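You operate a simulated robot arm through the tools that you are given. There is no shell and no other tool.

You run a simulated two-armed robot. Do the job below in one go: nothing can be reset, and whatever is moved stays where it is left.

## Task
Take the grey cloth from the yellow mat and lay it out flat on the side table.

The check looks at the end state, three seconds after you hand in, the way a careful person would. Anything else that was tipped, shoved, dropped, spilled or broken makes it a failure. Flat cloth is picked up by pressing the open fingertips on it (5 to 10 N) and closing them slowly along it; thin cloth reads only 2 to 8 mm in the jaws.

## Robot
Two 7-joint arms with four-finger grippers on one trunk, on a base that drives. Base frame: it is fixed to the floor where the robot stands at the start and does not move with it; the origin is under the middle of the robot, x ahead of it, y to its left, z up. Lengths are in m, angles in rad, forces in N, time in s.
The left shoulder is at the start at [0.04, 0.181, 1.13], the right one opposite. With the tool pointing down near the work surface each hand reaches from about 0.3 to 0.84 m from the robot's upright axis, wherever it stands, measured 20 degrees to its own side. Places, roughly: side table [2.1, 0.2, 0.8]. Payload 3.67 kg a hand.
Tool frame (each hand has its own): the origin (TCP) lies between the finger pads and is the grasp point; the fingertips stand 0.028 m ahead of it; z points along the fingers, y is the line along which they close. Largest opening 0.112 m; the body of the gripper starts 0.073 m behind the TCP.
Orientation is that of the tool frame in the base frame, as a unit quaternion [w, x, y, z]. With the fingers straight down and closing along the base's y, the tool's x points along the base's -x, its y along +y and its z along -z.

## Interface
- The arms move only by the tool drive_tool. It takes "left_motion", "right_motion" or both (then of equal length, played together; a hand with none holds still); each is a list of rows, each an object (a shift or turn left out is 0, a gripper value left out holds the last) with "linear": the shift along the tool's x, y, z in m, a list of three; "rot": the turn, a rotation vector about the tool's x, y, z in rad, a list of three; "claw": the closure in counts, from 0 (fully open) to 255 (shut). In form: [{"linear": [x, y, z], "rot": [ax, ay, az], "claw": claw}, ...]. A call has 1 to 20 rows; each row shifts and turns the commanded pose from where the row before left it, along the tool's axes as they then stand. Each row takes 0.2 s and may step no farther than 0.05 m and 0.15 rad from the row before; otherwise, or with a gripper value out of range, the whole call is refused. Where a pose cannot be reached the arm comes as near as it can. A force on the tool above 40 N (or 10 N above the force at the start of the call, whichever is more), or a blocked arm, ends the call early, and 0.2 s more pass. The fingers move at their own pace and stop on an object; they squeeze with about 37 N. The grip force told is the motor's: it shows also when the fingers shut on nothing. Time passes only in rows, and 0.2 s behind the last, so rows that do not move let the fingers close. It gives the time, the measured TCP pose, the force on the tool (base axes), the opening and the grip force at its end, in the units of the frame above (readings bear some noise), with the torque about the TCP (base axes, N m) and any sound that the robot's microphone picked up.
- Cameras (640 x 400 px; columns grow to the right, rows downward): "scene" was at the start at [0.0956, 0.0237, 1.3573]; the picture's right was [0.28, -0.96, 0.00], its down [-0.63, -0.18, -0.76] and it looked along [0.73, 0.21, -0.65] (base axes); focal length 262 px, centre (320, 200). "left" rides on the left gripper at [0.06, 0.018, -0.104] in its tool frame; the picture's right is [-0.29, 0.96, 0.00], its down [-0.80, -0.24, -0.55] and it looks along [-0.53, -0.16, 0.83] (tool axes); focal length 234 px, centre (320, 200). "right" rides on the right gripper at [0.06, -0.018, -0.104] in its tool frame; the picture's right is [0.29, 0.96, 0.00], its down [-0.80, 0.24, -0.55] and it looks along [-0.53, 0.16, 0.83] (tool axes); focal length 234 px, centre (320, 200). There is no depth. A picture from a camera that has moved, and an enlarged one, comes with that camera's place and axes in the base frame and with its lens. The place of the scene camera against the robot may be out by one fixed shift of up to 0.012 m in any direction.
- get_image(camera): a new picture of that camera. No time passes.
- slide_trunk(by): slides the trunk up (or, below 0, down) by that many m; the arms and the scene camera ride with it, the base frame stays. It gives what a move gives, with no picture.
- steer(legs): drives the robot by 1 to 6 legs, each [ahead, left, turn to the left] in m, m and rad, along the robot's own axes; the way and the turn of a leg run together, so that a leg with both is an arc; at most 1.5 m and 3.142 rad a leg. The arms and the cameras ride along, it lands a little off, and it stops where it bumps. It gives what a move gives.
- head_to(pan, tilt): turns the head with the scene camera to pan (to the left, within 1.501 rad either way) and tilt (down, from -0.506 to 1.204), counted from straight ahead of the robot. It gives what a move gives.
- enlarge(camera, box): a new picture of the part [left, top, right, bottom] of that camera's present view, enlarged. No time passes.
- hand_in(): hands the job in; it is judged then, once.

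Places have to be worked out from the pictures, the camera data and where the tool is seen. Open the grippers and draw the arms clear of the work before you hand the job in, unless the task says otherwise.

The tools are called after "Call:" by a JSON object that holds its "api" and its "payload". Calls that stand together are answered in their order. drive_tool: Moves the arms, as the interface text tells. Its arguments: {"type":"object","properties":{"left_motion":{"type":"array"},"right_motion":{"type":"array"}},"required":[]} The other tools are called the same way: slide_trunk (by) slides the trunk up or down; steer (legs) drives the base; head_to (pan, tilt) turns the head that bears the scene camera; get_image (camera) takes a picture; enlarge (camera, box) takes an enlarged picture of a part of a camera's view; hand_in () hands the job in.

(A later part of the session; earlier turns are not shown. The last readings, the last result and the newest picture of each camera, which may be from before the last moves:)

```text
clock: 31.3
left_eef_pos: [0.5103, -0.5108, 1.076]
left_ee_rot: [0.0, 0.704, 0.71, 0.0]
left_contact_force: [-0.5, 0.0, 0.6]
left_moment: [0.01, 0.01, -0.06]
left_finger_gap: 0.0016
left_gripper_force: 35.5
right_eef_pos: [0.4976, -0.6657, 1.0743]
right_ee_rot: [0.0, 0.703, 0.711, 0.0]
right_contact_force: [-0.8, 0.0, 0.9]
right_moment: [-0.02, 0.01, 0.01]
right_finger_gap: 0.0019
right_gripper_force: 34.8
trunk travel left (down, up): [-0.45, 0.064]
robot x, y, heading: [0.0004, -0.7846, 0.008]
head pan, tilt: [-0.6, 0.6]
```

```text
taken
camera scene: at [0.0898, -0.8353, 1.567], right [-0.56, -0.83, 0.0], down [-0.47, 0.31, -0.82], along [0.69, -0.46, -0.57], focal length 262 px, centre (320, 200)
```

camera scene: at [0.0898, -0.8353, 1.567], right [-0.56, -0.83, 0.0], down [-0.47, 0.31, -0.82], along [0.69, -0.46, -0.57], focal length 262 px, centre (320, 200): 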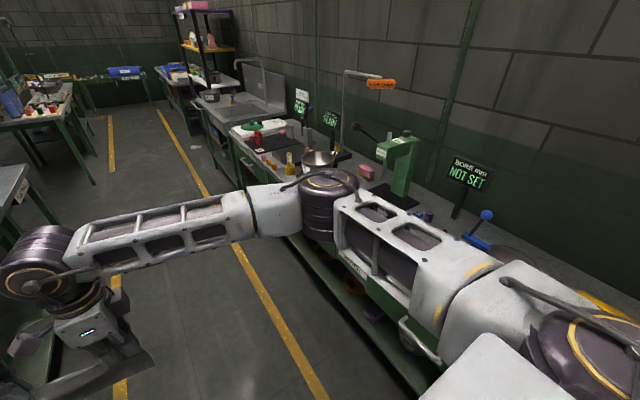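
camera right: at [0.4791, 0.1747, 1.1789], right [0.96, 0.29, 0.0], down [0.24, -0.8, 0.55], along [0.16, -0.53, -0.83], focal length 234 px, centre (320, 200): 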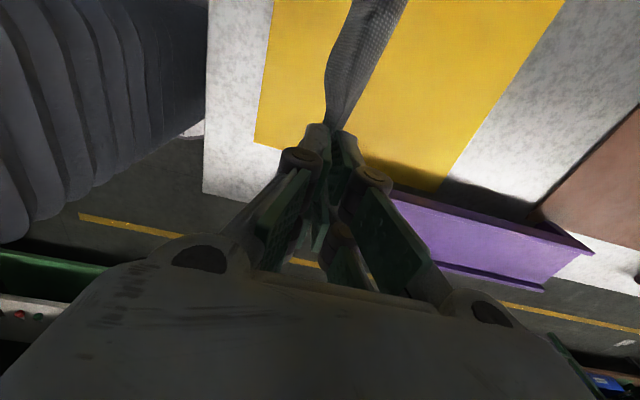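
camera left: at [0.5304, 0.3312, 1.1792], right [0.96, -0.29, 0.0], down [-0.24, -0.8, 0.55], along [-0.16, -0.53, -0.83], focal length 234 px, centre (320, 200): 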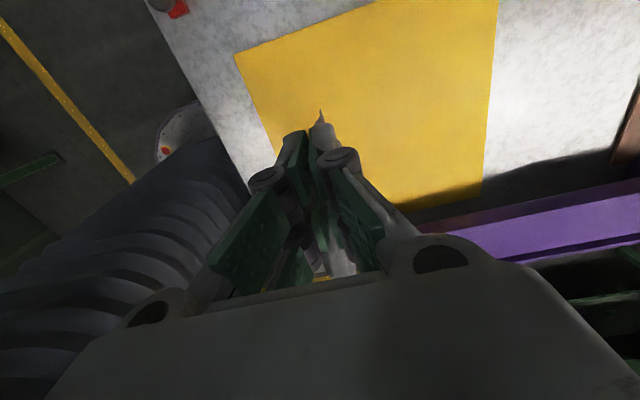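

The side table is labelled and empty, spanning about x 1.80–2.38, y -0.12–0.48. I'll centre in the walkway and drive ahead until I'm beside it.

Call:
{"api": "steer", "payload": {"legs": [[0, 0.1, 0], [1.1, 0, -0.008], [1.15, 0, 0]]}}

Call:
{"api": "head_to", "payload": {"pan": 0.9, "tilt": 0.7}}

Call:
{"api": "get_image", "payload": {"camera": "scene"}}

```text
clock: 43.6
left_eef_pos: [2.7996, -0.4127, 1.075]
left_ee_rot: [-0.001, 0.709, 0.706, 0.0]
left_contact_force: [-0.4, 0.2, 0.9]
left_moment: [0.01, 0.01, 0.01]
left_finger_gap: 0.0026
left_gripper_force: 35.4
right_eef_pos: [2.7835, -0.5695, 1.0742]
right_ee_rot: [-0.001, 0.707, 0.707, 0.0]
right_contact_force: [-0.4, 0.0, -0.4]
right_moment: [0.02, 0.0, 0.0]
right_finger_gap: 0.0027
right_gripper_force: 36.5
trunk travel left (down, up): [-0.45, 0.064]
robot x, y, heading: [2.2872, -0.6827, 0.0]
head pan, tilt: [-0.6, 0.6]
```

```text
clock: 45.2
left_eef_pos: [2.8002, -0.4126, 1.0747]
left_ee_rot: [0.0, 0.708, 0.706, 0.0]
left_contact_force: [-0.1, 0.1, -0.3]
left_moment: [-0.01, -0.02, 0.03]
left_finger_gap: 0.003
left_gripper_force: 35.2
right_eef_pos: [2.7844, -0.5689, 1.0746]
right_ee_rot: [0.0, 0.707, 0.707, 0.0]
right_contact_force: [-1.0, 0.8, 0.9]
right_moment: [-0.03, 0.0, 0.02]
right_finger_gap: 0.0021
right_gripper_force: 35.0
trunk travel left (down, up): [-0.45, 0.064]
robot x, y, heading: [2.2868, -0.6799, -0.0]
head pan, tilt: [0.901, 0.7]
```

```text
taken
camera scene: at [2.3549, -0.6156, 1.5584], right [0.78, -0.62, 0.0], down [-0.4, -0.5, -0.76], along [0.48, 0.6, -0.64], focal length 262 px, centre (320, 200)
```

scene: 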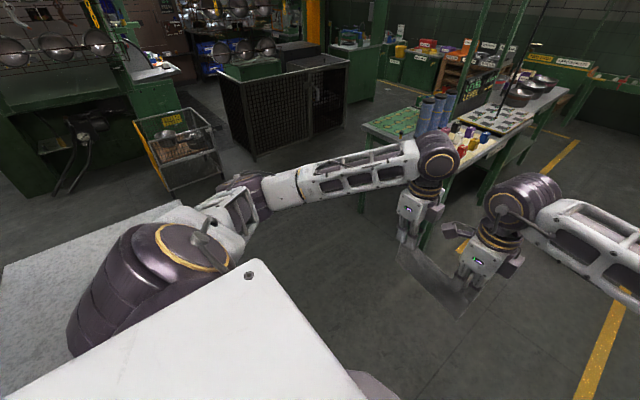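

I'm beside the side table at x≈2.29, with clear space around me. I'll turn left a quarter turn in place, with the hands and cloth well above table height.

Call:
{"api": "steer", "payload": {"legs": [[0, 0, 0.8], [0, 0, 0.771]]}}

Call:
{"api": "head_to", "payload": {"pan": 0.2, "tilt": 0.8}}

Call:
{"api": "get_image", "payload": {"camera": "scene"}}

```text
clock: 50.2
left_eef_pos: [2.013, -0.1722, 1.0752]
left_ee_rot: [0.0, -0.003, 1.0, 0.0]
left_contact_force: [0.6, 1.0, -0.9]
left_moment: [-0.02, 0.04, 0.01]
left_finger_gap: 0.0024
left_gripper_force: 35.8
right_eef_pos: [2.1691, -0.1864, 1.0757]
right_ee_rot: [0.0, -0.006, 1.0, 0.0]
right_contact_force: [-0.2, -0.6, 1.2]
right_moment: [0.04, 0.01, -0.05]
right_finger_gap: 0.0015
right_gripper_force: 35.6
trunk travel left (down, up): [-0.45, 0.064]
robot x, y, heading: [2.2884, -0.6819, 1.578]
head pan, tilt: [0.901, 0.7]
```

```text
clock: 51.2
left_eef_pos: [2.0135, -0.1713, 1.0758]
left_ee_rot: [0.0, -0.003, 1.0, 0.0]
left_contact_force: [-0.1, -1.5, -2.0]
left_moment: [-0.06, -0.05, 0.06]
left_finger_gap: 0.0025
left_gripper_force: 35.4
right_eef_pos: [2.1695, -0.1872, 1.0742]
right_ee_rot: [0.0, -0.006, 1.0, 0.0]
right_contact_force: [-0.9, -0.1, -1.2]
right_moment: [-0.01, 0.0, 0.03]
right_finger_gap: 0.003
right_gripper_force: 36.8
trunk travel left (down, up): [-0.45, 0.064]
robot x, y, heading: [2.2922, -0.6881, 1.578]
head pan, tilt: [0.201, 0.799]
```

```text
taken
camera scene: at [2.2646, -0.5826, 1.5502], right [0.98, 0.21, 0.0], down [0.15, -0.7, -0.7], along [-0.14, 0.68, -0.72], focal length 262 px, centre (320, 200)
```

scene: 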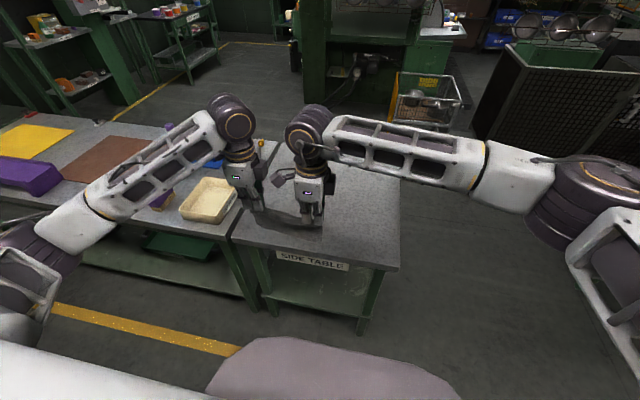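

I face the side table squarely. Its top spans about x 1.85–2.42, y -0.125–0.48, and the cloth is centred at x≈2.09. I'll check the hanging cloth closely before moving in.

Call:
{"api": "enlarge", "payload": {"camera": "scene", "box": [200, 130, 360, 230]}}

Call:
{"api": "get_image", "payload": {"camera": "left"}}

Call:
{"api": "get_image", "payload": {"camera": "right"}}

```text
4.00 times, centred on (280, 180) of scene
camera zoom: at [2.2646, -0.5826, 1.5502], right [0.98, 0.21, 0.0], down [0.15, -0.7, -0.7], along [-0.14, 0.68, -0.72], focal length 1048 px, centre (480, 280)
```

zoom: 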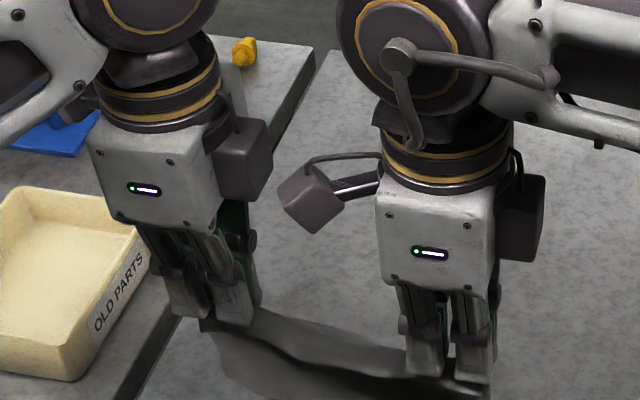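

```text
taken
camera left: at [1.9536, -0.1537, 1.1793], right [0.28, 0.96, 0.0], down [0.8, -0.23, 0.55], along [0.53, -0.16, -0.83], focal length 234 px, centre (320, 200)
```

left: 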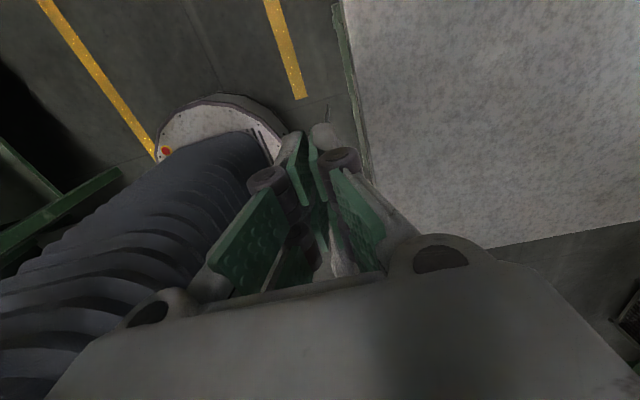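

```text
taken
camera right: at [2.1103, -0.204, 1.1791], right [-0.3, 0.95, 0.0], down [0.79, 0.25, 0.55], along [0.53, 0.17, -0.83], focal length 234 px, centre (320, 200)
```

right: 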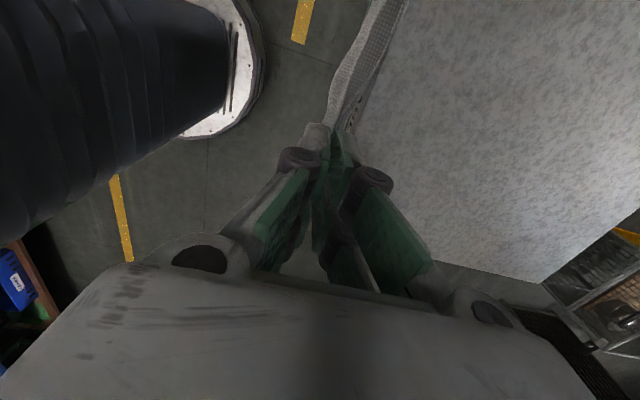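

The round base has a radius of about 0.3 m, so driving 0.19 m ahead still leaves several centimetres to the table edge. I'll move in.

Call:
{"api": "steer", "payload": {"legs": [[0.19, 0, -0.007]]}}

Call:
{"api": "get_image", "payload": {"camera": "scene"}}

```text
clock: 52.8
left_eef_pos: [2.018, 0.0175, 1.0764]
left_ee_rot: [0.0, 0.0, 1.0, 0.001]
left_contact_force: [0.7, -0.6, 1.5]
left_moment: [-0.03, -0.03, -0.03]
left_finger_gap: 0.0023
left_gripper_force: 39.5
right_eef_pos: [2.1733, 0.003, 1.0748]
right_ee_rot: [0.0, -0.002, 1.0, 0.001]
right_contact_force: [-0.3, 0.4, -0.8]
right_moment: [0.01, -0.02, 0.01]
right_finger_gap: 0.0026
right_gripper_force: 35.5
trunk travel left (down, up): [-0.45, 0.064]
robot x, y, heading: [2.2891, -0.4917, 1.569]
head pan, tilt: [0.201, 0.799]
```

```text
taken
camera scene: at [2.2651, -0.3961, 1.5503], right [0.98, 0.2, 0.0], down [0.14, -0.7, -0.7], along [-0.14, 0.68, -0.72], focal length 262 px, centre (320, 200)
```

scene: 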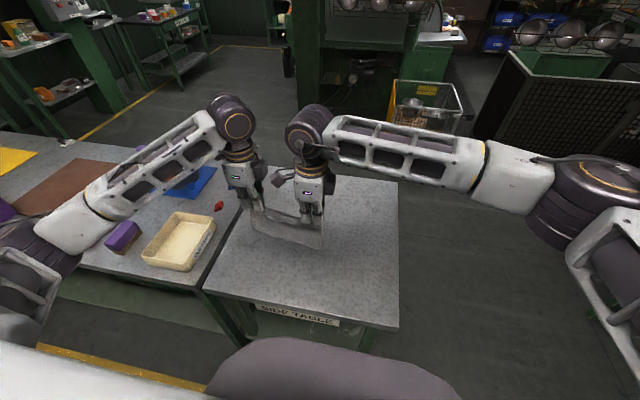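

The hands are over the side table at y≈0.01. I'll move them ahead about 0.115 m and 0.04 m to the right, so the cloth is over the middle of the table, then lower the trunk 0.1 m.

Call:
{"api": "drive_tool", "payload": {"left_motion": [{"linear": [-0.008, 0.023, 0]}, {"linear": [-0.008, 0.023, 0]}, {"linear": [-0.008, 0.023, 0]}, {"linear": [-0.008, 0.023, 0]}, {"linear": [-0.008, 0.023, 0]}], "right_motion": [{"linear": [-0.008, 0.023, 0]}, {"linear": [-0.008, 0.023, 0]}, {"linear": [-0.008, 0.023, 0]}, {"linear": [-0.008, 0.023, 0]}, {"linear": [-0.008, 0.023, 0]}]}}

Call:
{"api": "slide_trunk", "payload": {"by": -0.1}}

Call:
{"api": "get_image", "payload": {"camera": "scene"}}

Call:
{"api": "get_image", "payload": {"camera": "right"}}

Call:
{"api": "get_image", "payload": {"camera": "left"}}

```text
clock: 54.0
left_eef_pos: [2.0567, 0.1354, 1.0759]
left_ee_rot: [-0.001, 0.001, 1.0, 0.0]
left_contact_force: [0.4, 0.5, 2.0]
left_moment: [-0.03, 0.01, -0.02]
left_finger_gap: 0.0012
left_gripper_force: 33.8
right_eef_pos: [2.2145, 0.1197, 1.0749]
right_ee_rot: [0.0, -0.002, 1.0, 0.0]
right_contact_force: [-0.8, -0.1, 0.7]
right_moment: [-0.02, 0.03, 0.02]
right_finger_gap: 0.0016
right_gripper_force: 36.7
trunk travel left (down, up): [-0.45, 0.064]
robot x, y, heading: [2.2867, -0.493, 1.568]
head pan, tilt: [0.201, 0.799]
```

```text
clock: 55.3
left_eef_pos: [2.0573, 0.1326, 0.9752]
left_ee_rot: [0.0, 0.001, 1.0, 0.0]
left_contact_force: [-1.1, -3.6, -0.8]
left_moment: [-0.06, 0.01, -0.05]
left_finger_gap: 0.0028
left_gripper_force: 41.9
right_eef_pos: [2.2133, 0.1189, 0.9761]
right_ee_rot: [0.0, -0.002, 1.0, -0.001]
right_contact_force: [-0.5, 0.4, 1.3]
right_moment: [0.03, -0.01, -0.03]
right_finger_gap: 0.0023
right_gripper_force: 39.0
trunk travel left (down, up): [-0.35, 0.164]
robot x, y, heading: [2.2893, -0.4959, 1.569]
head pan, tilt: [0.201, 0.799]
```

```text
taken
camera scene: at [2.2651, -0.3946, 1.4491], right [0.98, 0.2, 0.0], down [0.14, -0.7, -0.7], along [-0.14, 0.68, -0.72], focal length 262 px, centre (320, 200)
```

scene: 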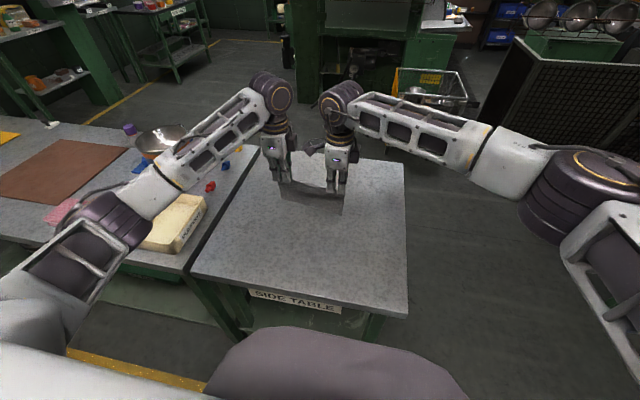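

```text
taken
camera right: at [2.1537, 0.1005, 1.0794], right [-0.29, 0.96, 0.0], down [0.8, 0.24, 0.55], along [0.53, 0.16, -0.83], focal length 234 px, centre (320, 200)
```

right: 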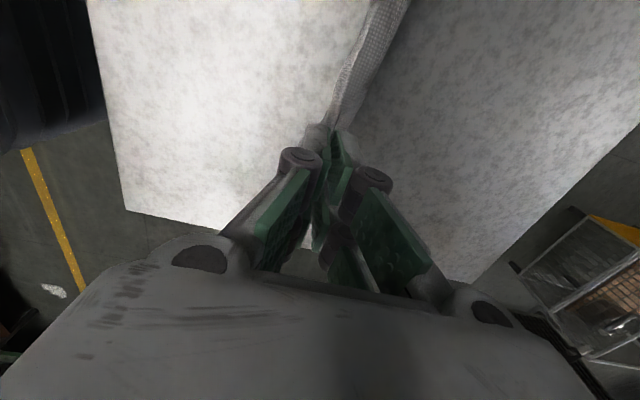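

```text
taken
camera left: at [1.9975, 0.1513, 1.08], right [0.29, 0.96, 0.0], down [0.8, -0.24, 0.55], along [0.53, -0.16, -0.83], focal length 234 px, centre (320, 200)
```

left: 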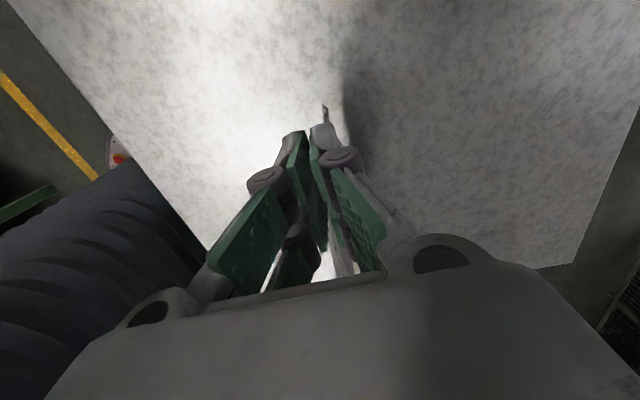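

Both hands are over the table's middle, and the cloth's lower edge seems to be around z≈0.86. I'll zoom in to check its hanging length and shape before laying it down.

Call:
{"api": "enlarge", "payload": {"camera": "scene", "box": [240, 130, 384, 220]}}

Call:
{"api": "enlarge", "payload": {"camera": "right", "box": [280, 0, 440, 100]}}

```text
4.44 times, centred on (312, 175) of scene
camera zoom: at [2.2651, -0.3946, 1.4491], right [0.98, 0.2, 0.0], down [0.14, -0.7, -0.7], along [-0.14, 0.68, -0.72], focal length 1165 px, centre (356, 311)
```

zoom: 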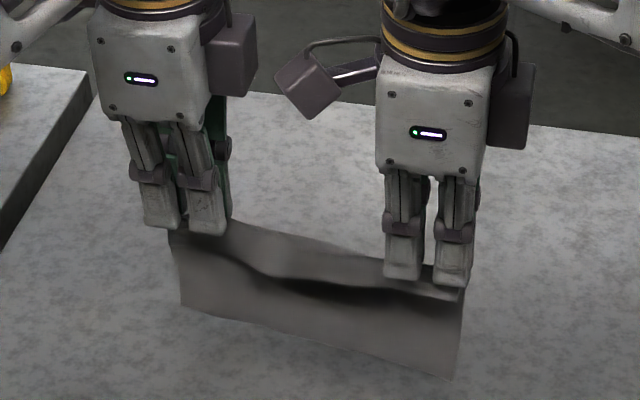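

```text
4.00 times, centred on (360, 50) of right
camera zoom: at [2.1537, 0.1005, 1.0794], right [-0.29, 0.96, 0.0], down [0.8, 0.24, 0.55], along [0.53, 0.16, -0.83], focal length 937 px, centre (160, 800)
```

zoom: 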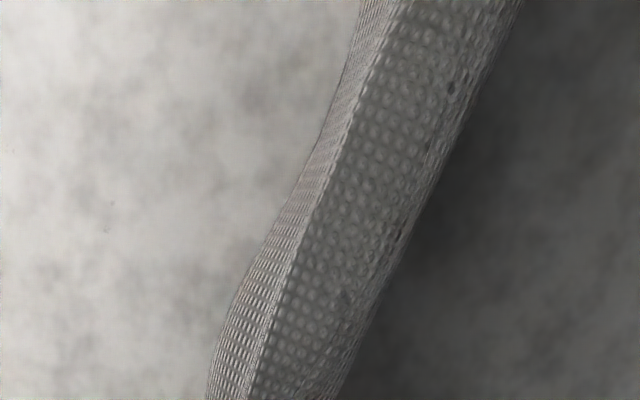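

The cloth hangs as a clean sheet about 9 cm long below the fingertips, with a short flap of the near edge folded toward me. I'll lower it with the arms until the bottom edge is just over the table.

Call:
{"api": "drive_tool", "payload": {"left_motion": [{"linear": [0, 0, 0.01]}, {"linear": [0, 0, 0.01]}, {"linear": [0, 0, 0.01]}, {"linear": [0, 0, 0.01]}, {"linear": [0, 0, 0.005]}, {"linear": [0, 0, 0]}], "right_motion": [{"linear": [0, 0, 0.01]}, {"linear": [0, 0, 0.01]}, {"linear": [0, 0, 0.01]}, {"linear": [0, 0, 0.01]}, {"linear": [0, 0, 0.005]}, {"linear": [0, 0, 0]}]}}

Call:
{"api": "enlarge", "payload": {"camera": "scene", "box": [240, 140, 384, 230]}}

Call:
{"api": "get_image", "payload": {"camera": "right"}}

```text
clock: 56.7
left_eef_pos: [2.057, 0.1327, 0.931]
left_ee_rot: [0.0, 0.001, 1.0, 0.0]
left_contact_force: [-0.2, 0.2, -2.2]
left_moment: [-0.02, 0.0, 0.0]
left_finger_gap: 0.0032
left_gripper_force: 38.7
right_eef_pos: [2.2135, 0.1185, 0.9302]
right_ee_rot: [-0.001, -0.002, 1.0, 0.001]
right_contact_force: [-0.3, 0.9, 0.1]
right_moment: [-0.01, 0.0, -0.04]
right_finger_gap: 0.0014
right_gripper_force: 35.6
trunk travel left (down, up): [-0.35, 0.164]
robot x, y, heading: [2.2879, -0.4926, 1.573]
head pan, tilt: [0.201, 0.799]
```

```text
4.44 times, centred on (312, 185) of scene
camera zoom: at [2.265, -0.394, 1.4491], right [0.98, 0.2, 0.0], down [0.14, -0.7, -0.7], along [-0.14, 0.68, -0.72], focal length 1165 px, centre (356, 267)
```

zoom: 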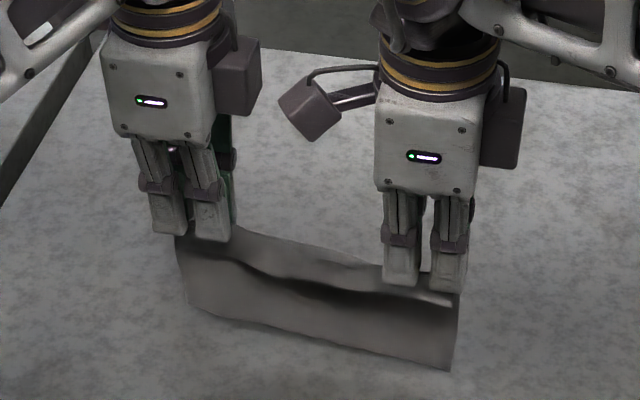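

```text
taken
camera right: at [2.1534, 0.1012, 1.034], right [-0.29, 0.96, 0.0], down [0.8, 0.24, 0.55], along [0.53, 0.16, -0.83], focal length 234 px, centre (320, 200)
```

right: 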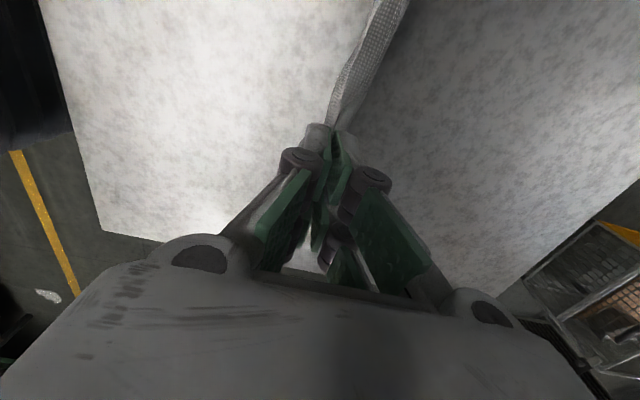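

The bottom edge is about 1.5 cm above the table. I'll lay the body of the cloth down on the far side by moving both hands in an arc, down and toward me, stopping with the tips about 3 cm up.

Call:
{"api": "drive_tool", "payload": {"left_motion": [{"linear": [0, -0.004, 0.008]}, {"linear": [0, -0.016, 0.008]}, {"linear": [0, -0.02, 0.008]}, {"linear": [0, -0.016, 0.008]}, {"linear": [0, -0.012, 0.008]}, {"linear": [0, -0.01, 0.008]}, {"linear": [0, -0.008, 0.008]}, {"linear": [0, -0.006, 0.008]}, {"linear": [0, -0.006, 0.006]}, {"linear": [0, 0, 0]}], "right_motion": [{"linear": [0, -0.004, 0.008]}, {"linear": [0, -0.016, 0.008]}, {"linear": [0, -0.02, 0.008]}, {"linear": [0, -0.016, 0.008]}, {"linear": [0, -0.012, 0.008]}, {"linear": [0, -0.01, 0.008]}, {"linear": [0, -0.008, 0.008]}, {"linear": [0, -0.006, 0.008]}, {"linear": [0, -0.006, 0.006]}, {"linear": [0, 0, 0]}]}}

Call:
{"api": "enlarge", "payload": {"camera": "scene", "box": [240, 150, 400, 250]}}

Call:
{"api": "get_image", "payload": {"camera": "right"}}

Call:
{"api": "get_image", "payload": {"camera": "left"}}

```text
clock: 58.9
left_eef_pos: [2.0572, 0.0358, 0.8587]
left_ee_rot: [0.001, 0.001, 1.0, 0.0]
left_contact_force: [-0.7, 1.4, 0.8]
left_moment: [0.0, 0.02, -0.02]
left_finger_gap: 0.0015
left_gripper_force: 33.6
right_eef_pos: [2.2129, 0.0199, 0.8587]
right_ee_rot: [0.0, -0.003, 1.0, 0.0]
right_contact_force: [0.2, 0.1, 0.7]
right_moment: [0.02, 0.02, 0.0]
right_finger_gap: 0.0022
right_gripper_force: 38.8
trunk travel left (down, up): [-0.35, 0.164]
robot x, y, heading: [2.2881, -0.4934, 1.57]
head pan, tilt: [0.201, 0.799]
```

```text
4.00 times, centred on (320, 200) of scene
camera zoom: at [2.2652, -0.394, 1.4491], right [0.98, 0.2, 0.0], down [0.14, -0.7, -0.7], along [-0.14, 0.68, -0.72], focal length 1048 px, centre (320, 200)
```

zoom: 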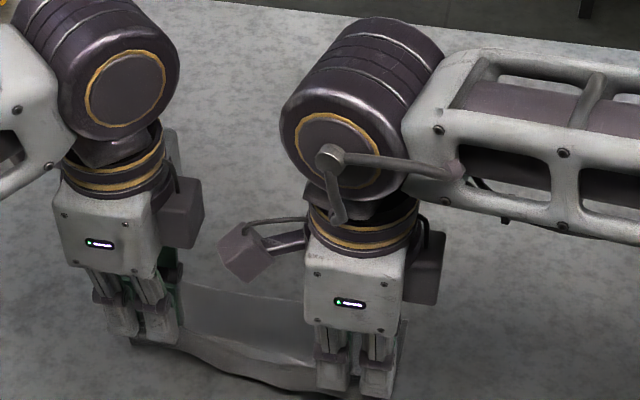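

```text
taken
camera right: at [2.1536, 0.003, 0.9641], right [-0.29, 0.96, 0.0], down [0.8, 0.24, 0.55], along [0.53, 0.16, -0.83], focal length 234 px, centre (320, 200)
```

right: 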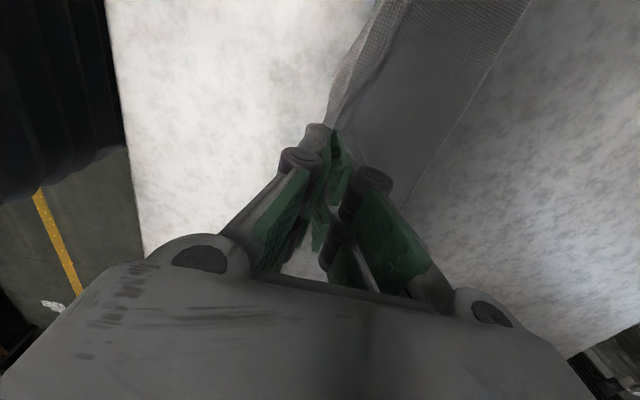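

```text
taken
camera left: at [1.9973, 0.054, 0.9634], right [0.29, 0.96, 0.0], down [0.8, -0.24, 0.55], along [0.53, -0.16, -0.83], focal length 234 px, centre (320, 200)
```

left: 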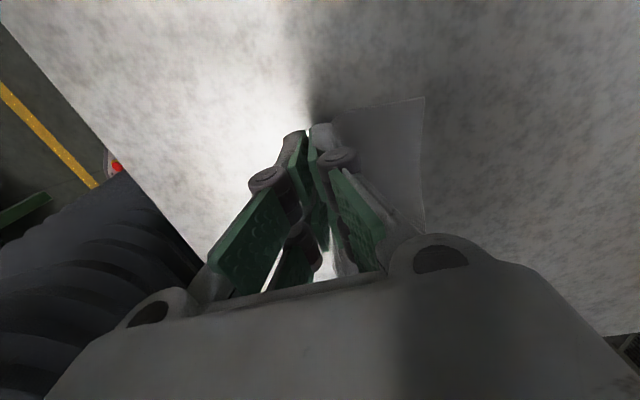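

The body of the cloth now lies on the table beyond the hands, with the tips about 3 cm up. I'll look at the near-edge flap before setting it down.

Call:
{"api": "head_to", "payload": {"pan": 0.2, "tilt": 1.0}}

Call:
{"api": "enlarge", "payload": {"camera": "scene", "box": [224, 130, 368, 220]}}

```text
clock: 59.7
left_eef_pos: [2.0587, 0.0354, 0.8596]
left_ee_rot: [0.001, 0.0, 1.0, 0.001]
left_contact_force: [-0.8, 0.1, -0.6]
left_moment: [-0.06, 0.02, 0.01]
left_finger_gap: 0.0034
left_gripper_force: 42.5
right_eef_pos: [2.2132, 0.0201, 0.8607]
right_ee_rot: [0.0, -0.001, 1.0, 0.0]
right_contact_force: [0.1, 0.4, -0.3]
right_moment: [0.01, 0.0, 0.0]
right_finger_gap: 0.0023
right_gripper_force: 36.2
trunk travel left (down, up): [-0.35, 0.164]
robot x, y, heading: [2.2876, -0.4913, 1.57]
head pan, tilt: [0.201, 1.0]
```

```text
4.44 times, centred on (296, 175) of scene
camera zoom: at [2.2672, -0.4049, 1.434], right [0.98, 0.2, 0.0], down [0.17, -0.82, -0.54], along [-0.11, 0.53, -0.84], focal length 1165 px, centre (427, 311)
```

zoom: 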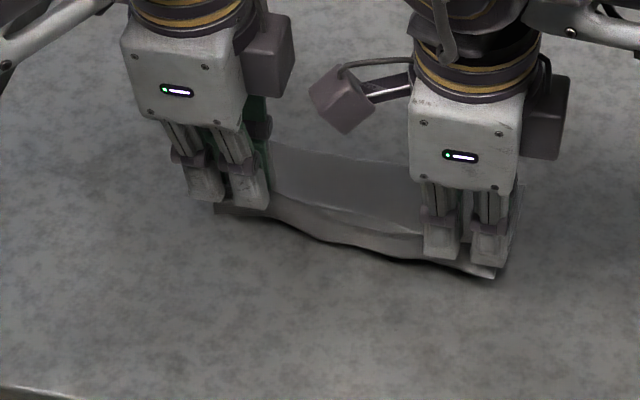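

The near-edge flap slopes outward toward me, as wanted. I'll lower while drifting slightly away from me, so the flap spreads on the near side instead of tucking under.

Call:
{"api": "drive_tool", "payload": {"left_motion": [{"linear": [0, 0.0015, 0.004]}, {"linear": [0, 0.0025, 0.004]}, {"linear": [0, 0.003, 0.004]}, {"linear": [0, 0.003, 0.004]}, {"linear": [0, 0.003, 0.003]}, {"linear": [0, 0.002, 0.002]}, {"linear": [0, 0, 0]}], "right_motion": [{"linear": [0, 0.0015, 0.004]}, {"linear": [0, 0.0025, 0.004]}, {"linear": [0, 0.003, 0.004]}, {"linear": [0, 0.003, 0.004]}, {"linear": [0, 0.003, 0.003]}, {"linear": [0, 0.002, 0.002]}, {"linear": [0, 0, 0]}]}}

Call:
{"api": "enlarge", "payload": {"camera": "scene", "box": [224, 130, 368, 220]}}

Call:
{"api": "get_image", "payload": {"camera": "right"}}

```text
clock: 61.3
left_eef_pos: [2.0568, 0.0504, 0.8398]
left_ee_rot: [0.0, 0.001, 1.0, 0.0]
left_contact_force: [-0.2, -0.2, 1.7]
left_moment: [-0.02, -0.03, -0.01]
left_finger_gap: 0.0019
left_gripper_force: 39.0
right_eef_pos: [2.2125, 0.0351, 0.8389]
right_ee_rot: [-0.001, -0.002, 1.0, 0.0]
right_contact_force: [0.4, 1.8, -0.5]
right_moment: [0.03, 0.0, -0.01]
right_finger_gap: 0.0022
right_gripper_force: 35.3
trunk travel left (down, up): [-0.35, 0.164]
robot x, y, heading: [2.2864, -0.4965, 1.566]
head pan, tilt: [0.201, 1.0]
```

```text
4.44 times, centred on (296, 175) of scene
camera zoom: at [2.2673, -0.4051, 1.434], right [0.98, 0.2, 0.0], down [0.17, -0.83, -0.54], along [-0.11, 0.53, -0.84], focal length 1165 px, centre (427, 311)
```

zoom: 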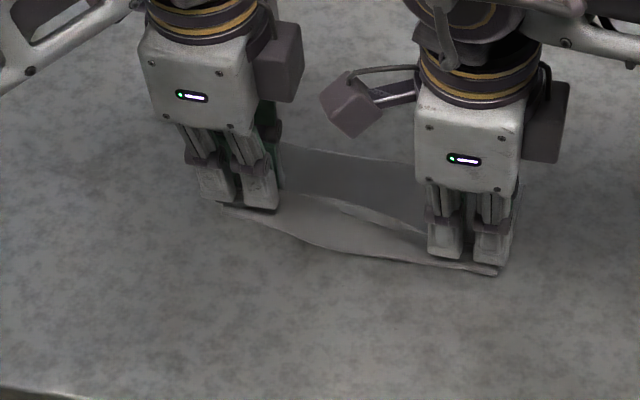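

```text
taken
camera right: at [2.1535, 0.0176, 0.9437], right [-0.29, 0.96, 0.0], down [0.8, 0.24, 0.55], along [0.53, 0.16, -0.83], focal length 234 px, centre (320, 200)
```

right: 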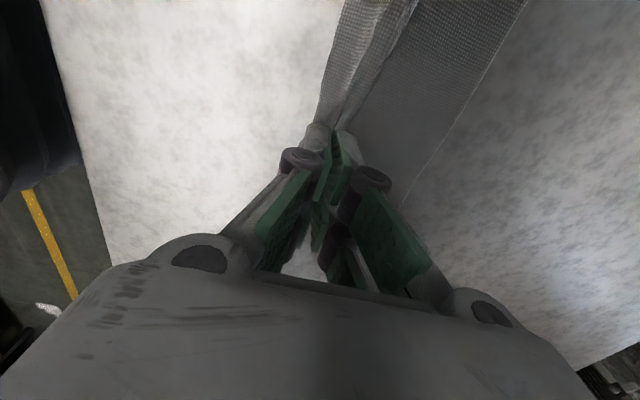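

The flap is spreading flat toward me. The tips are about 1 cm up, so I'll keep lowering gently with the same slight drift until there's light contact.

Call:
{"api": "drive_tool", "payload": {"left_motion": [{"linear": [0, 0.0015, 0.002]}, {"linear": [0, 0.0015, 0.002]}, {"linear": [0, 0.001, 0.0015]}, {"linear": [0, 0.001, 0.001]}, {"linear": [0, 0, 0]}], "right_motion": [{"linear": [0, 0.0015, 0.002]}, {"linear": [0, 0.0015, 0.002]}, {"linear": [0, 0.001, 0.0015]}, {"linear": [0, 0.001, 0.001]}, {"linear": [0, 0, 0]}]}}

Call:
{"api": "enlarge", "payload": {"camera": "scene", "box": [224, 130, 368, 220]}}

```text
clock: 62.5
left_eef_pos: [2.0581, 0.0554, 0.8337]
left_ee_rot: [-0.001, 0.001, 1.0, 0.0]
left_contact_force: [0.0, -0.7, -1.8]
left_moment: [-0.06, -0.01, -0.02]
left_finger_gap: 0.0038
left_gripper_force: 40.5
right_eef_pos: [2.2135, 0.0399, 0.8321]
right_ee_rot: [0.0, -0.002, 1.0, 0.0]
right_contact_force: [-0.2, 2.8, 0.8]
right_moment: [0.01, 0.0, -0.03]
right_finger_gap: 0.0018
right_gripper_force: 35.3
trunk travel left (down, up): [-0.35, 0.164]
robot x, y, heading: [2.2862, -0.4925, 1.569]
head pan, tilt: [0.201, 1.0]
```

```text
4.44 times, centred on (296, 175) of scene
camera zoom: at [2.2673, -0.4052, 1.434], right [0.98, 0.2, 0.0], down [0.17, -0.82, -0.54], along [-0.11, 0.53, -0.84], focal length 1165 px, centre (427, 311)
```

zoom: 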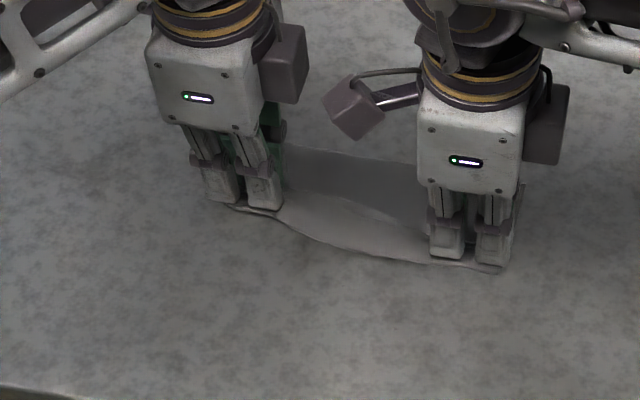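

The flap lies flat on the near side and the tips are almost down. I'll lower in small steps to light contact.

Call:
{"api": "drive_tool", "payload": {"left_motion": [{"linear": [0, 0, 0.001]}, {"linear": [0, 0, 0.001]}, {"linear": [0, 0, 0.001]}, {"linear": [0, 0, 0]}], "right_motion": [{"linear": [0, 0, 0.001]}, {"linear": [0, 0, 0.001]}, {"linear": [0, 0, 0.0005]}, {"linear": [0, 0, 0]}]}}

Call:
{"api": "get_image", "payload": {"camera": "right"}}

Call:
{"api": "get_image", "payload": {"camera": "left"}}

```text
clock: 63.5
left_eef_pos: [2.0574, 0.0551, 0.8308]
left_ee_rot: [0.0, 0.001, 1.0, 0.0]
left_contact_force: [0.3, 0.0, 2.2]
left_moment: [0.03, 0.05, 0.01]
left_finger_gap: 0.0013
left_gripper_force: 34.6
right_eef_pos: [2.2137, 0.0402, 0.8294]
right_ee_rot: [0.001, -0.001, 1.0, 0.0]
right_contact_force: [0.2, 1.6, 5.4]
right_moment: [0.07, -0.02, 0.0]
right_finger_gap: 0.0024
right_gripper_force: 39.0
trunk travel left (down, up): [-0.35, 0.164]
robot x, y, heading: [2.2888, -0.4892, 1.569]
head pan, tilt: [0.201, 1.0]
```

```text
taken
camera right: at [2.1537, 0.0224, 0.9342], right [-0.29, 0.96, 0.0], down [0.8, 0.24, 0.55], along [0.53, 0.16, -0.83], focal length 234 px, centre (320, 200)
```

right: 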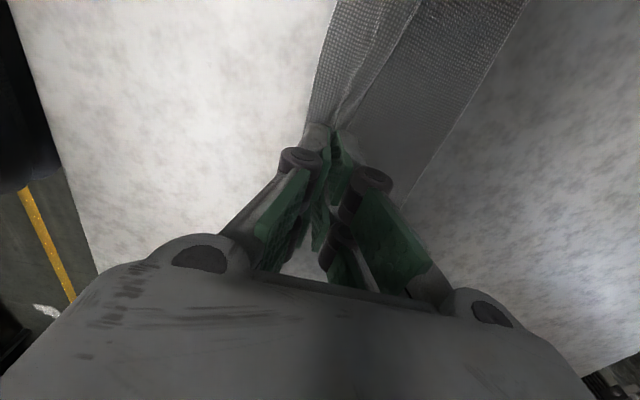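

```text
taken
camera left: at [1.998, 0.0733, 0.9343], right [0.29, 0.96, 0.0], down [0.8, -0.24, 0.55], along [0.53, -0.16, -0.83], focal length 234 px, centre (320, 200)
```

left: 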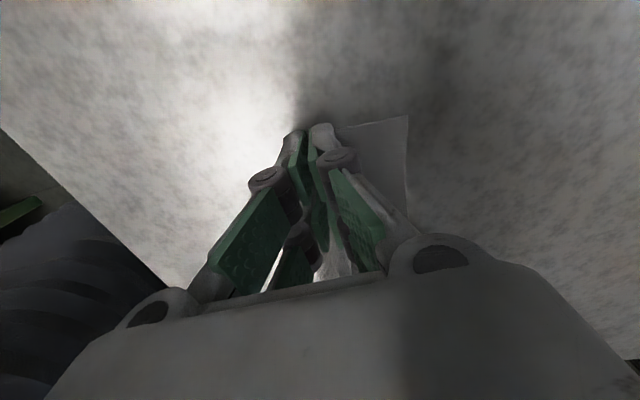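

Both hands touch lightly. The far corner is at y≈0.11, so the body has about 2 cm of slack. I'll drag both hands slowly toward me at light contact to pull it straight.

Call:
{"api": "drive_tool", "payload": {"left_motion": [{"linear": [0, -0.002, 0]}, {"linear": [0, -0.003, 0]}, {"linear": [0, -0.003, 0]}, {"linear": [0, -0.003, 0]}, {"linear": [0, -0.003, 0]}, {"linear": [0, -0.003, 0]}, {"linear": [0, -0.002, 0]}, {"linear": [0, 0, 0]}], "right_motion": [{"linear": [0, -0.002, -0.0005]}, {"linear": [0, -0.003, 0]}, {"linear": [0, -0.003, 0]}, {"linear": [0, -0.003, 0]}, {"linear": [0, -0.003, 0]}, {"linear": [0, -0.003, 0]}, {"linear": [0, -0.002, 0]}, {"linear": [0, 0, 0]}]}}

Call:
{"api": "enlarge", "payload": {"camera": "scene", "box": [224, 130, 368, 220]}}

Call:
{"api": "get_image", "payload": {"camera": "right"}}

Call:
{"api": "get_image", "payload": {"camera": "left"}}

```text
clock: 65.3
left_eef_pos: [2.0573, 0.0357, 0.8304]
left_ee_rot: [-0.001, 0.0, 1.0, 0.0]
left_contact_force: [-0.5, 0.6, -2.1]
left_moment: [0.02, -0.01, 0.02]
left_finger_gap: 0.0034
left_gripper_force: 41.4
right_eef_pos: [2.2139, 0.0209, 0.8303]
right_ee_rot: [0.0, -0.002, 1.0, 0.0]
right_contact_force: [0.3, 0.2, 1.6]
right_moment: [0.01, -0.01, -0.02]
right_finger_gap: 0.0024
right_gripper_force: 40.1
trunk travel left (down, up): [-0.35, 0.164]
robot x, y, heading: [2.285, -0.4937, 1.567]
head pan, tilt: [0.201, 1.0]
```

```text
4.44 times, centred on (296, 175) of scene
camera zoom: at [2.2673, -0.405, 1.434], right [0.98, 0.2, 0.0], down [0.17, -0.83, -0.54], along [-0.11, 0.53, -0.84], focal length 1165 px, centre (427, 311)
```

zoom: 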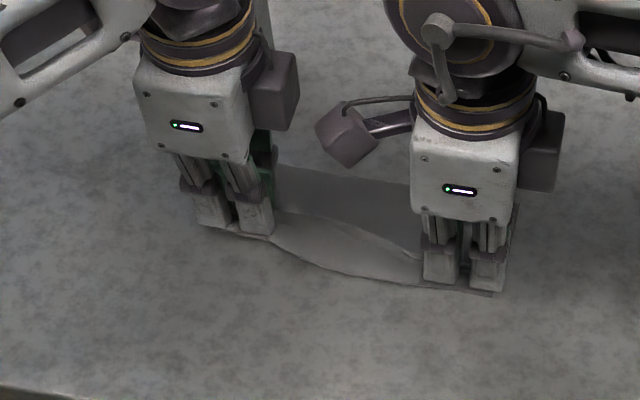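

```text
taken
camera right: at [2.1539, 0.0038, 0.935], right [-0.29, 0.96, 0.0], down [0.8, 0.24, 0.55], along [0.53, 0.16, -0.83], focal length 234 px, centre (320, 200)
```

right: 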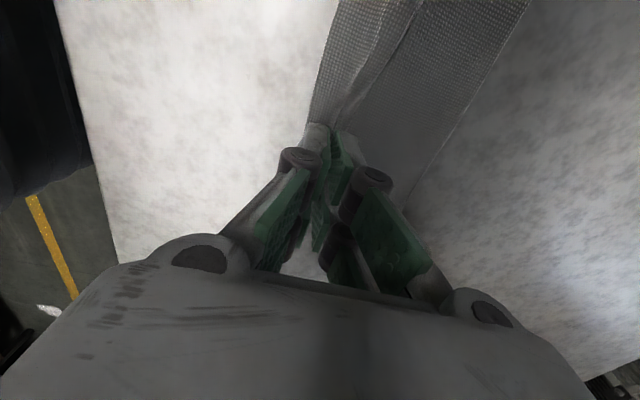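

```text
taken
camera left: at [1.9976, 0.0545, 0.9342], right [0.29, 0.96, 0.0], down [0.8, -0.24, 0.55], along [0.53, -0.16, -0.83], focal length 234 px, centre (320, 200)
```

left: 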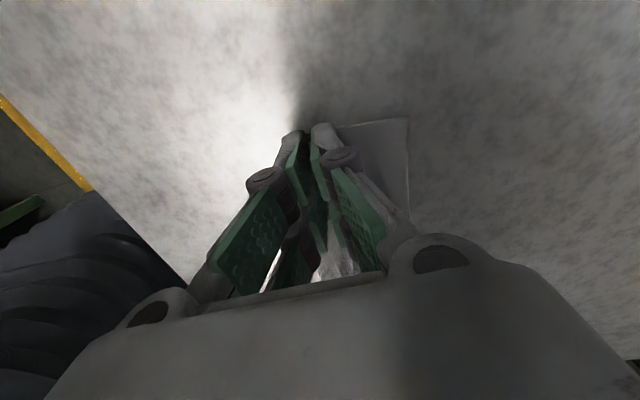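

The whole cloth slid along with the hands, so any slack is still inside it. I'll look closely at its surface from the right camera and the scene camera.

Call:
{"api": "enlarge", "payload": {"camera": "right", "box": [280, 0, 536, 160]}}

Call:
{"api": "enlarge", "payload": {"camera": "scene", "box": [260, 150, 356, 210]}}

```text
2.50 times, centred on (408, 80) of right
camera zoom: at [2.1539, 0.0038, 0.935], right [-0.29, 0.96, 0.0], down [0.8, 0.24, 0.55], along [0.53, 0.16, -0.83], focal length 585 px, centre (100, 500)
```

zoom: 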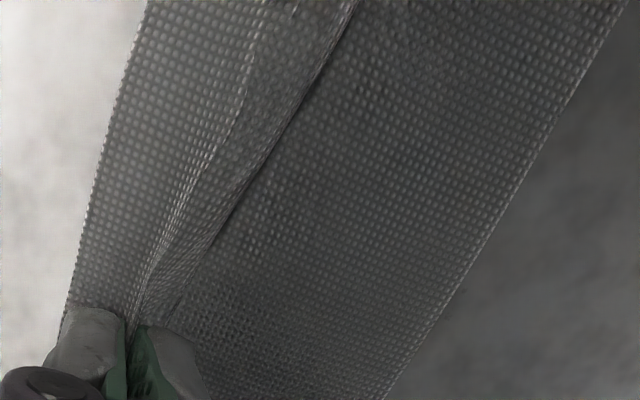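

```text
6.67 times, centred on (308, 180) of scene
camera zoom: at [2.2673, -0.405, 1.434], right [0.98, 0.2, 0.0], down [0.17, -0.83, -0.54], along [-0.11, 0.53, -0.84], focal length 1747 px, centre (400, 333)
```

zoom: 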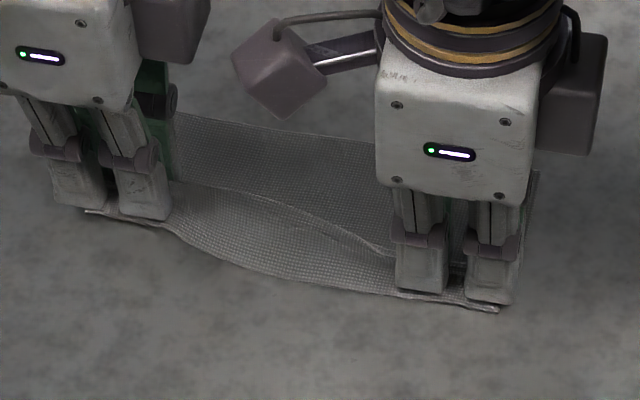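

The slack sits as a ridge rolled over behind the finger line, because I drifted too far away from me while setting down. I'll lift the cloth off again, carry it a bit further onto the table, and redo the lay-down with a more vertical finish.

Call:
{"api": "drive_tool", "payload": {"left_motion": [{"linear": [0, -0.004, -0.01]}, {"linear": [0, 0, -0.015]}, {"linear": [0, 0, -0.015]}, {"linear": [0, 0, -0.015]}, {"linear": [0, 0.01, -0.015]}, {"linear": [0, 0.02, -0.015]}, {"linear": [0, 0.025, -0.015]}, {"linear": [0, 0.025, -0.006]}, {"linear": [0, 0.025, 0]}, {"linear": [0, 0.02, 0]}, {"linear": [0, 0.01, 0]}, {"linear": [0, 0, 0]}, {"linear": [0, 0, 0]}], "right_motion": [{"linear": [0, -0.004, -0.01]}, {"linear": [0, 0, -0.015]}, {"linear": [0, 0, -0.015]}, {"linear": [0, 0, -0.015]}, {"linear": [0, 0.01, -0.015]}, {"linear": [0, 0.02, -0.015]}, {"linear": [0, 0.025, -0.015]}, {"linear": [0, 0.025, -0.006]}, {"linear": [0, 0.025, 0]}, {"linear": [0, 0.02, 0]}, {"linear": [0, 0.01, 0]}, {"linear": [0, 0, 0]}, {"linear": [0, 0, 0]}]}}

Call:
{"api": "get_image", "payload": {"camera": "scene"}}

Call:
{"api": "enlarge", "payload": {"camera": "scene", "box": [234, 60, 394, 160]}}

```text
clock: 68.1
left_eef_pos: [2.0575, 0.1678, 0.9355]
left_ee_rot: [0.0, 0.002, 1.0, 0.0]
left_contact_force: [-0.1, -0.9, 3.5]
left_moment: [0.02, 0.01, 0.01]
left_finger_gap: 0.0034
left_gripper_force: 36.8
right_eef_pos: [2.213, 0.1529, 0.9358]
right_ee_rot: [0.0, -0.002, 1.0, 0.001]
right_contact_force: [0.9, 0.1, -0.2]
right_moment: [0.01, 0.03, 0.03]
right_finger_gap: 0.0023
right_gripper_force: 35.2
trunk travel left (down, up): [-0.35, 0.164]
robot x, y, heading: [2.2877, -0.4952, 1.57]
head pan, tilt: [0.201, 1.0]
```

```text
taken
camera scene: at [2.2674, -0.4049, 1.434], right [0.98, 0.2, 0.0], down [0.17, -0.83, -0.54], along [-0.11, 0.53, -0.84], focal length 262 px, centre (320, 200)
```

scene: 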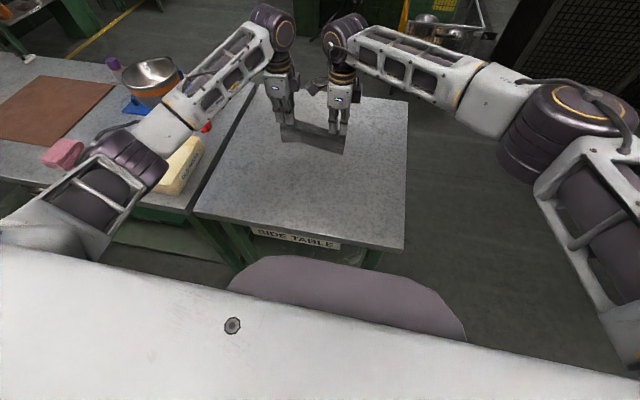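

```text
4.00 times, centred on (314, 110) of scene
camera zoom: at [2.2674, -0.4049, 1.434], right [0.98, 0.2, 0.0], down [0.17, -0.83, -0.54], along [-0.11, 0.53, -0.84], focal length 1048 px, centre (344, 560)
```

zoom: 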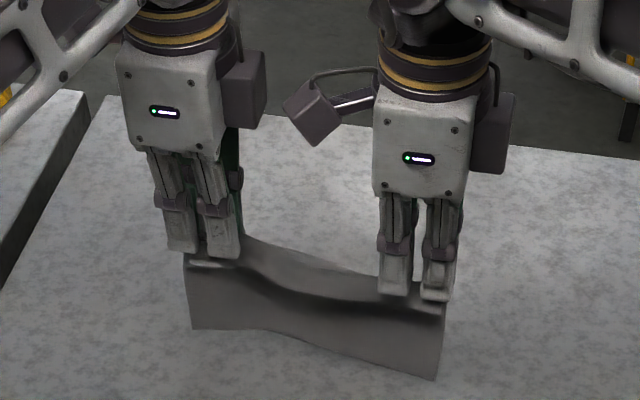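

The cloth hangs smooth again, now over the table's middle. I'll repeat the arc lay-down, stopping with the tips about 2.7 cm up.

Call:
{"api": "drive_tool", "payload": {"left_motion": [{"linear": [0, -0.002, 0.008]}, {"linear": [0, -0.008, 0.008]}, {"linear": [0, -0.02, 0.008]}, {"linear": [0, -0.016, 0.008]}, {"linear": [0, -0.012, 0.008]}, {"linear": [0, -0.009, 0.008]}, {"linear": [0, -0.007, 0.008]}, {"linear": [0, -0.006, 0.008]}, {"linear": [0, -0.005, 0.008]}, {"linear": [0, -0.004, 0.006]}, {"linear": [0, 0, 0]}], "right_motion": [{"linear": [0, -0.002, 0.008]}, {"linear": [0, -0.008, 0.008]}, {"linear": [0, -0.02, 0.008]}, {"linear": [0, -0.016, 0.008]}, {"linear": [0, -0.012, 0.008]}, {"linear": [0, -0.009, 0.008]}, {"linear": [0, -0.007, 0.008]}, {"linear": [0, -0.006, 0.008]}, {"linear": [0, -0.005, 0.008]}, {"linear": [0, -0.004, 0.006]}, {"linear": [0, 0, 0]}]}}

Call:
{"api": "enlarge", "payload": {"camera": "scene", "box": [244, 90, 388, 180]}}

Call:
{"api": "enlarge", "payload": {"camera": "right", "box": [280, 0, 536, 160]}}

Call:
{"api": "get_image", "payload": {"camera": "left"}}

```text
clock: 70.5
left_eef_pos: [2.0562, 0.078, 0.8587]
left_ee_rot: [0.001, 0.001, 1.0, 0.0]
left_contact_force: [-0.3, -0.7, 0.3]
left_moment: [-0.16, -0.02, -0.02]
left_finger_gap: 0.0018
left_gripper_force: 34.6
right_eef_pos: [2.2142, 0.0628, 0.8565]
right_ee_rot: [0.0, -0.001, 1.0, 0.0]
right_contact_force: [-0.2, 0.3, 0.2]
right_moment: [0.05, 0.01, -0.03]
right_finger_gap: 0.0021
right_gripper_force: 35.0
trunk travel left (down, up): [-0.35, 0.164]
robot x, y, heading: [2.2832, -0.4929, 1.566]
head pan, tilt: [0.201, 1.0]
```

```text
4.44 times, centred on (316, 135) of scene
camera zoom: at [2.2674, -0.4052, 1.434], right [0.98, 0.2, 0.0], down [0.17, -0.82, -0.54], along [-0.11, 0.53, -0.84], focal length 1165 px, centre (338, 489)
```

zoom: 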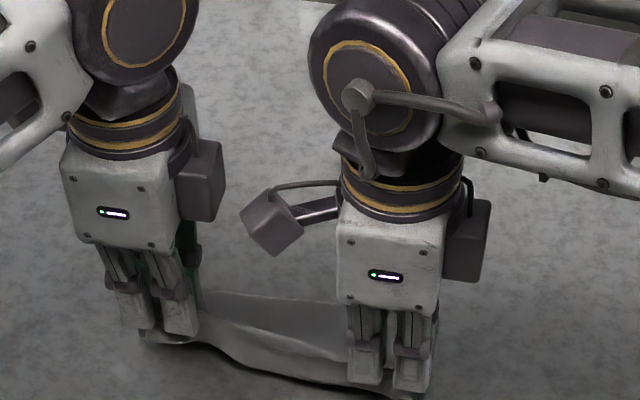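

```text
2.50 times, centred on (408, 80) of right
camera zoom: at [2.1537, 0.0454, 0.9619], right [-0.29, 0.96, 0.0], down [0.8, 0.24, 0.55], along [0.53, 0.16, -0.83], focal length 585 px, centre (100, 500)
```

zoom: 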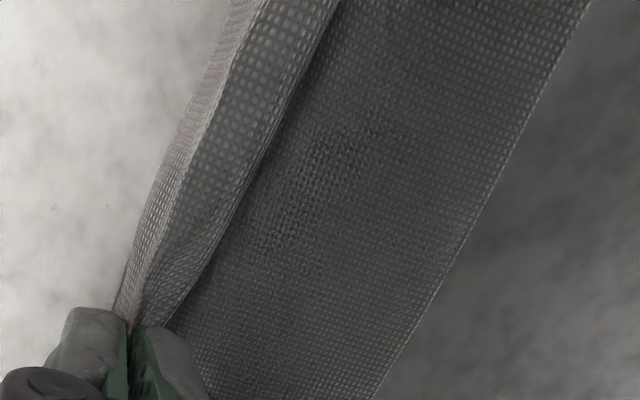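

```text
taken
camera left: at [1.9979, 0.0968, 0.9624], right [0.29, 0.96, 0.0], down [0.8, -0.24, 0.55], along [0.53, -0.16, -0.83], focal length 234 px, centre (320, 200)
```

left: 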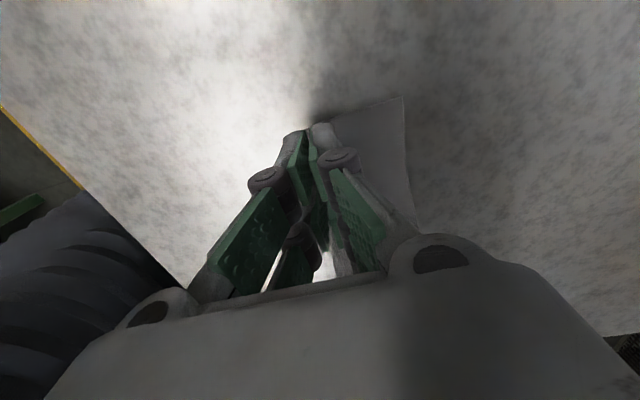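

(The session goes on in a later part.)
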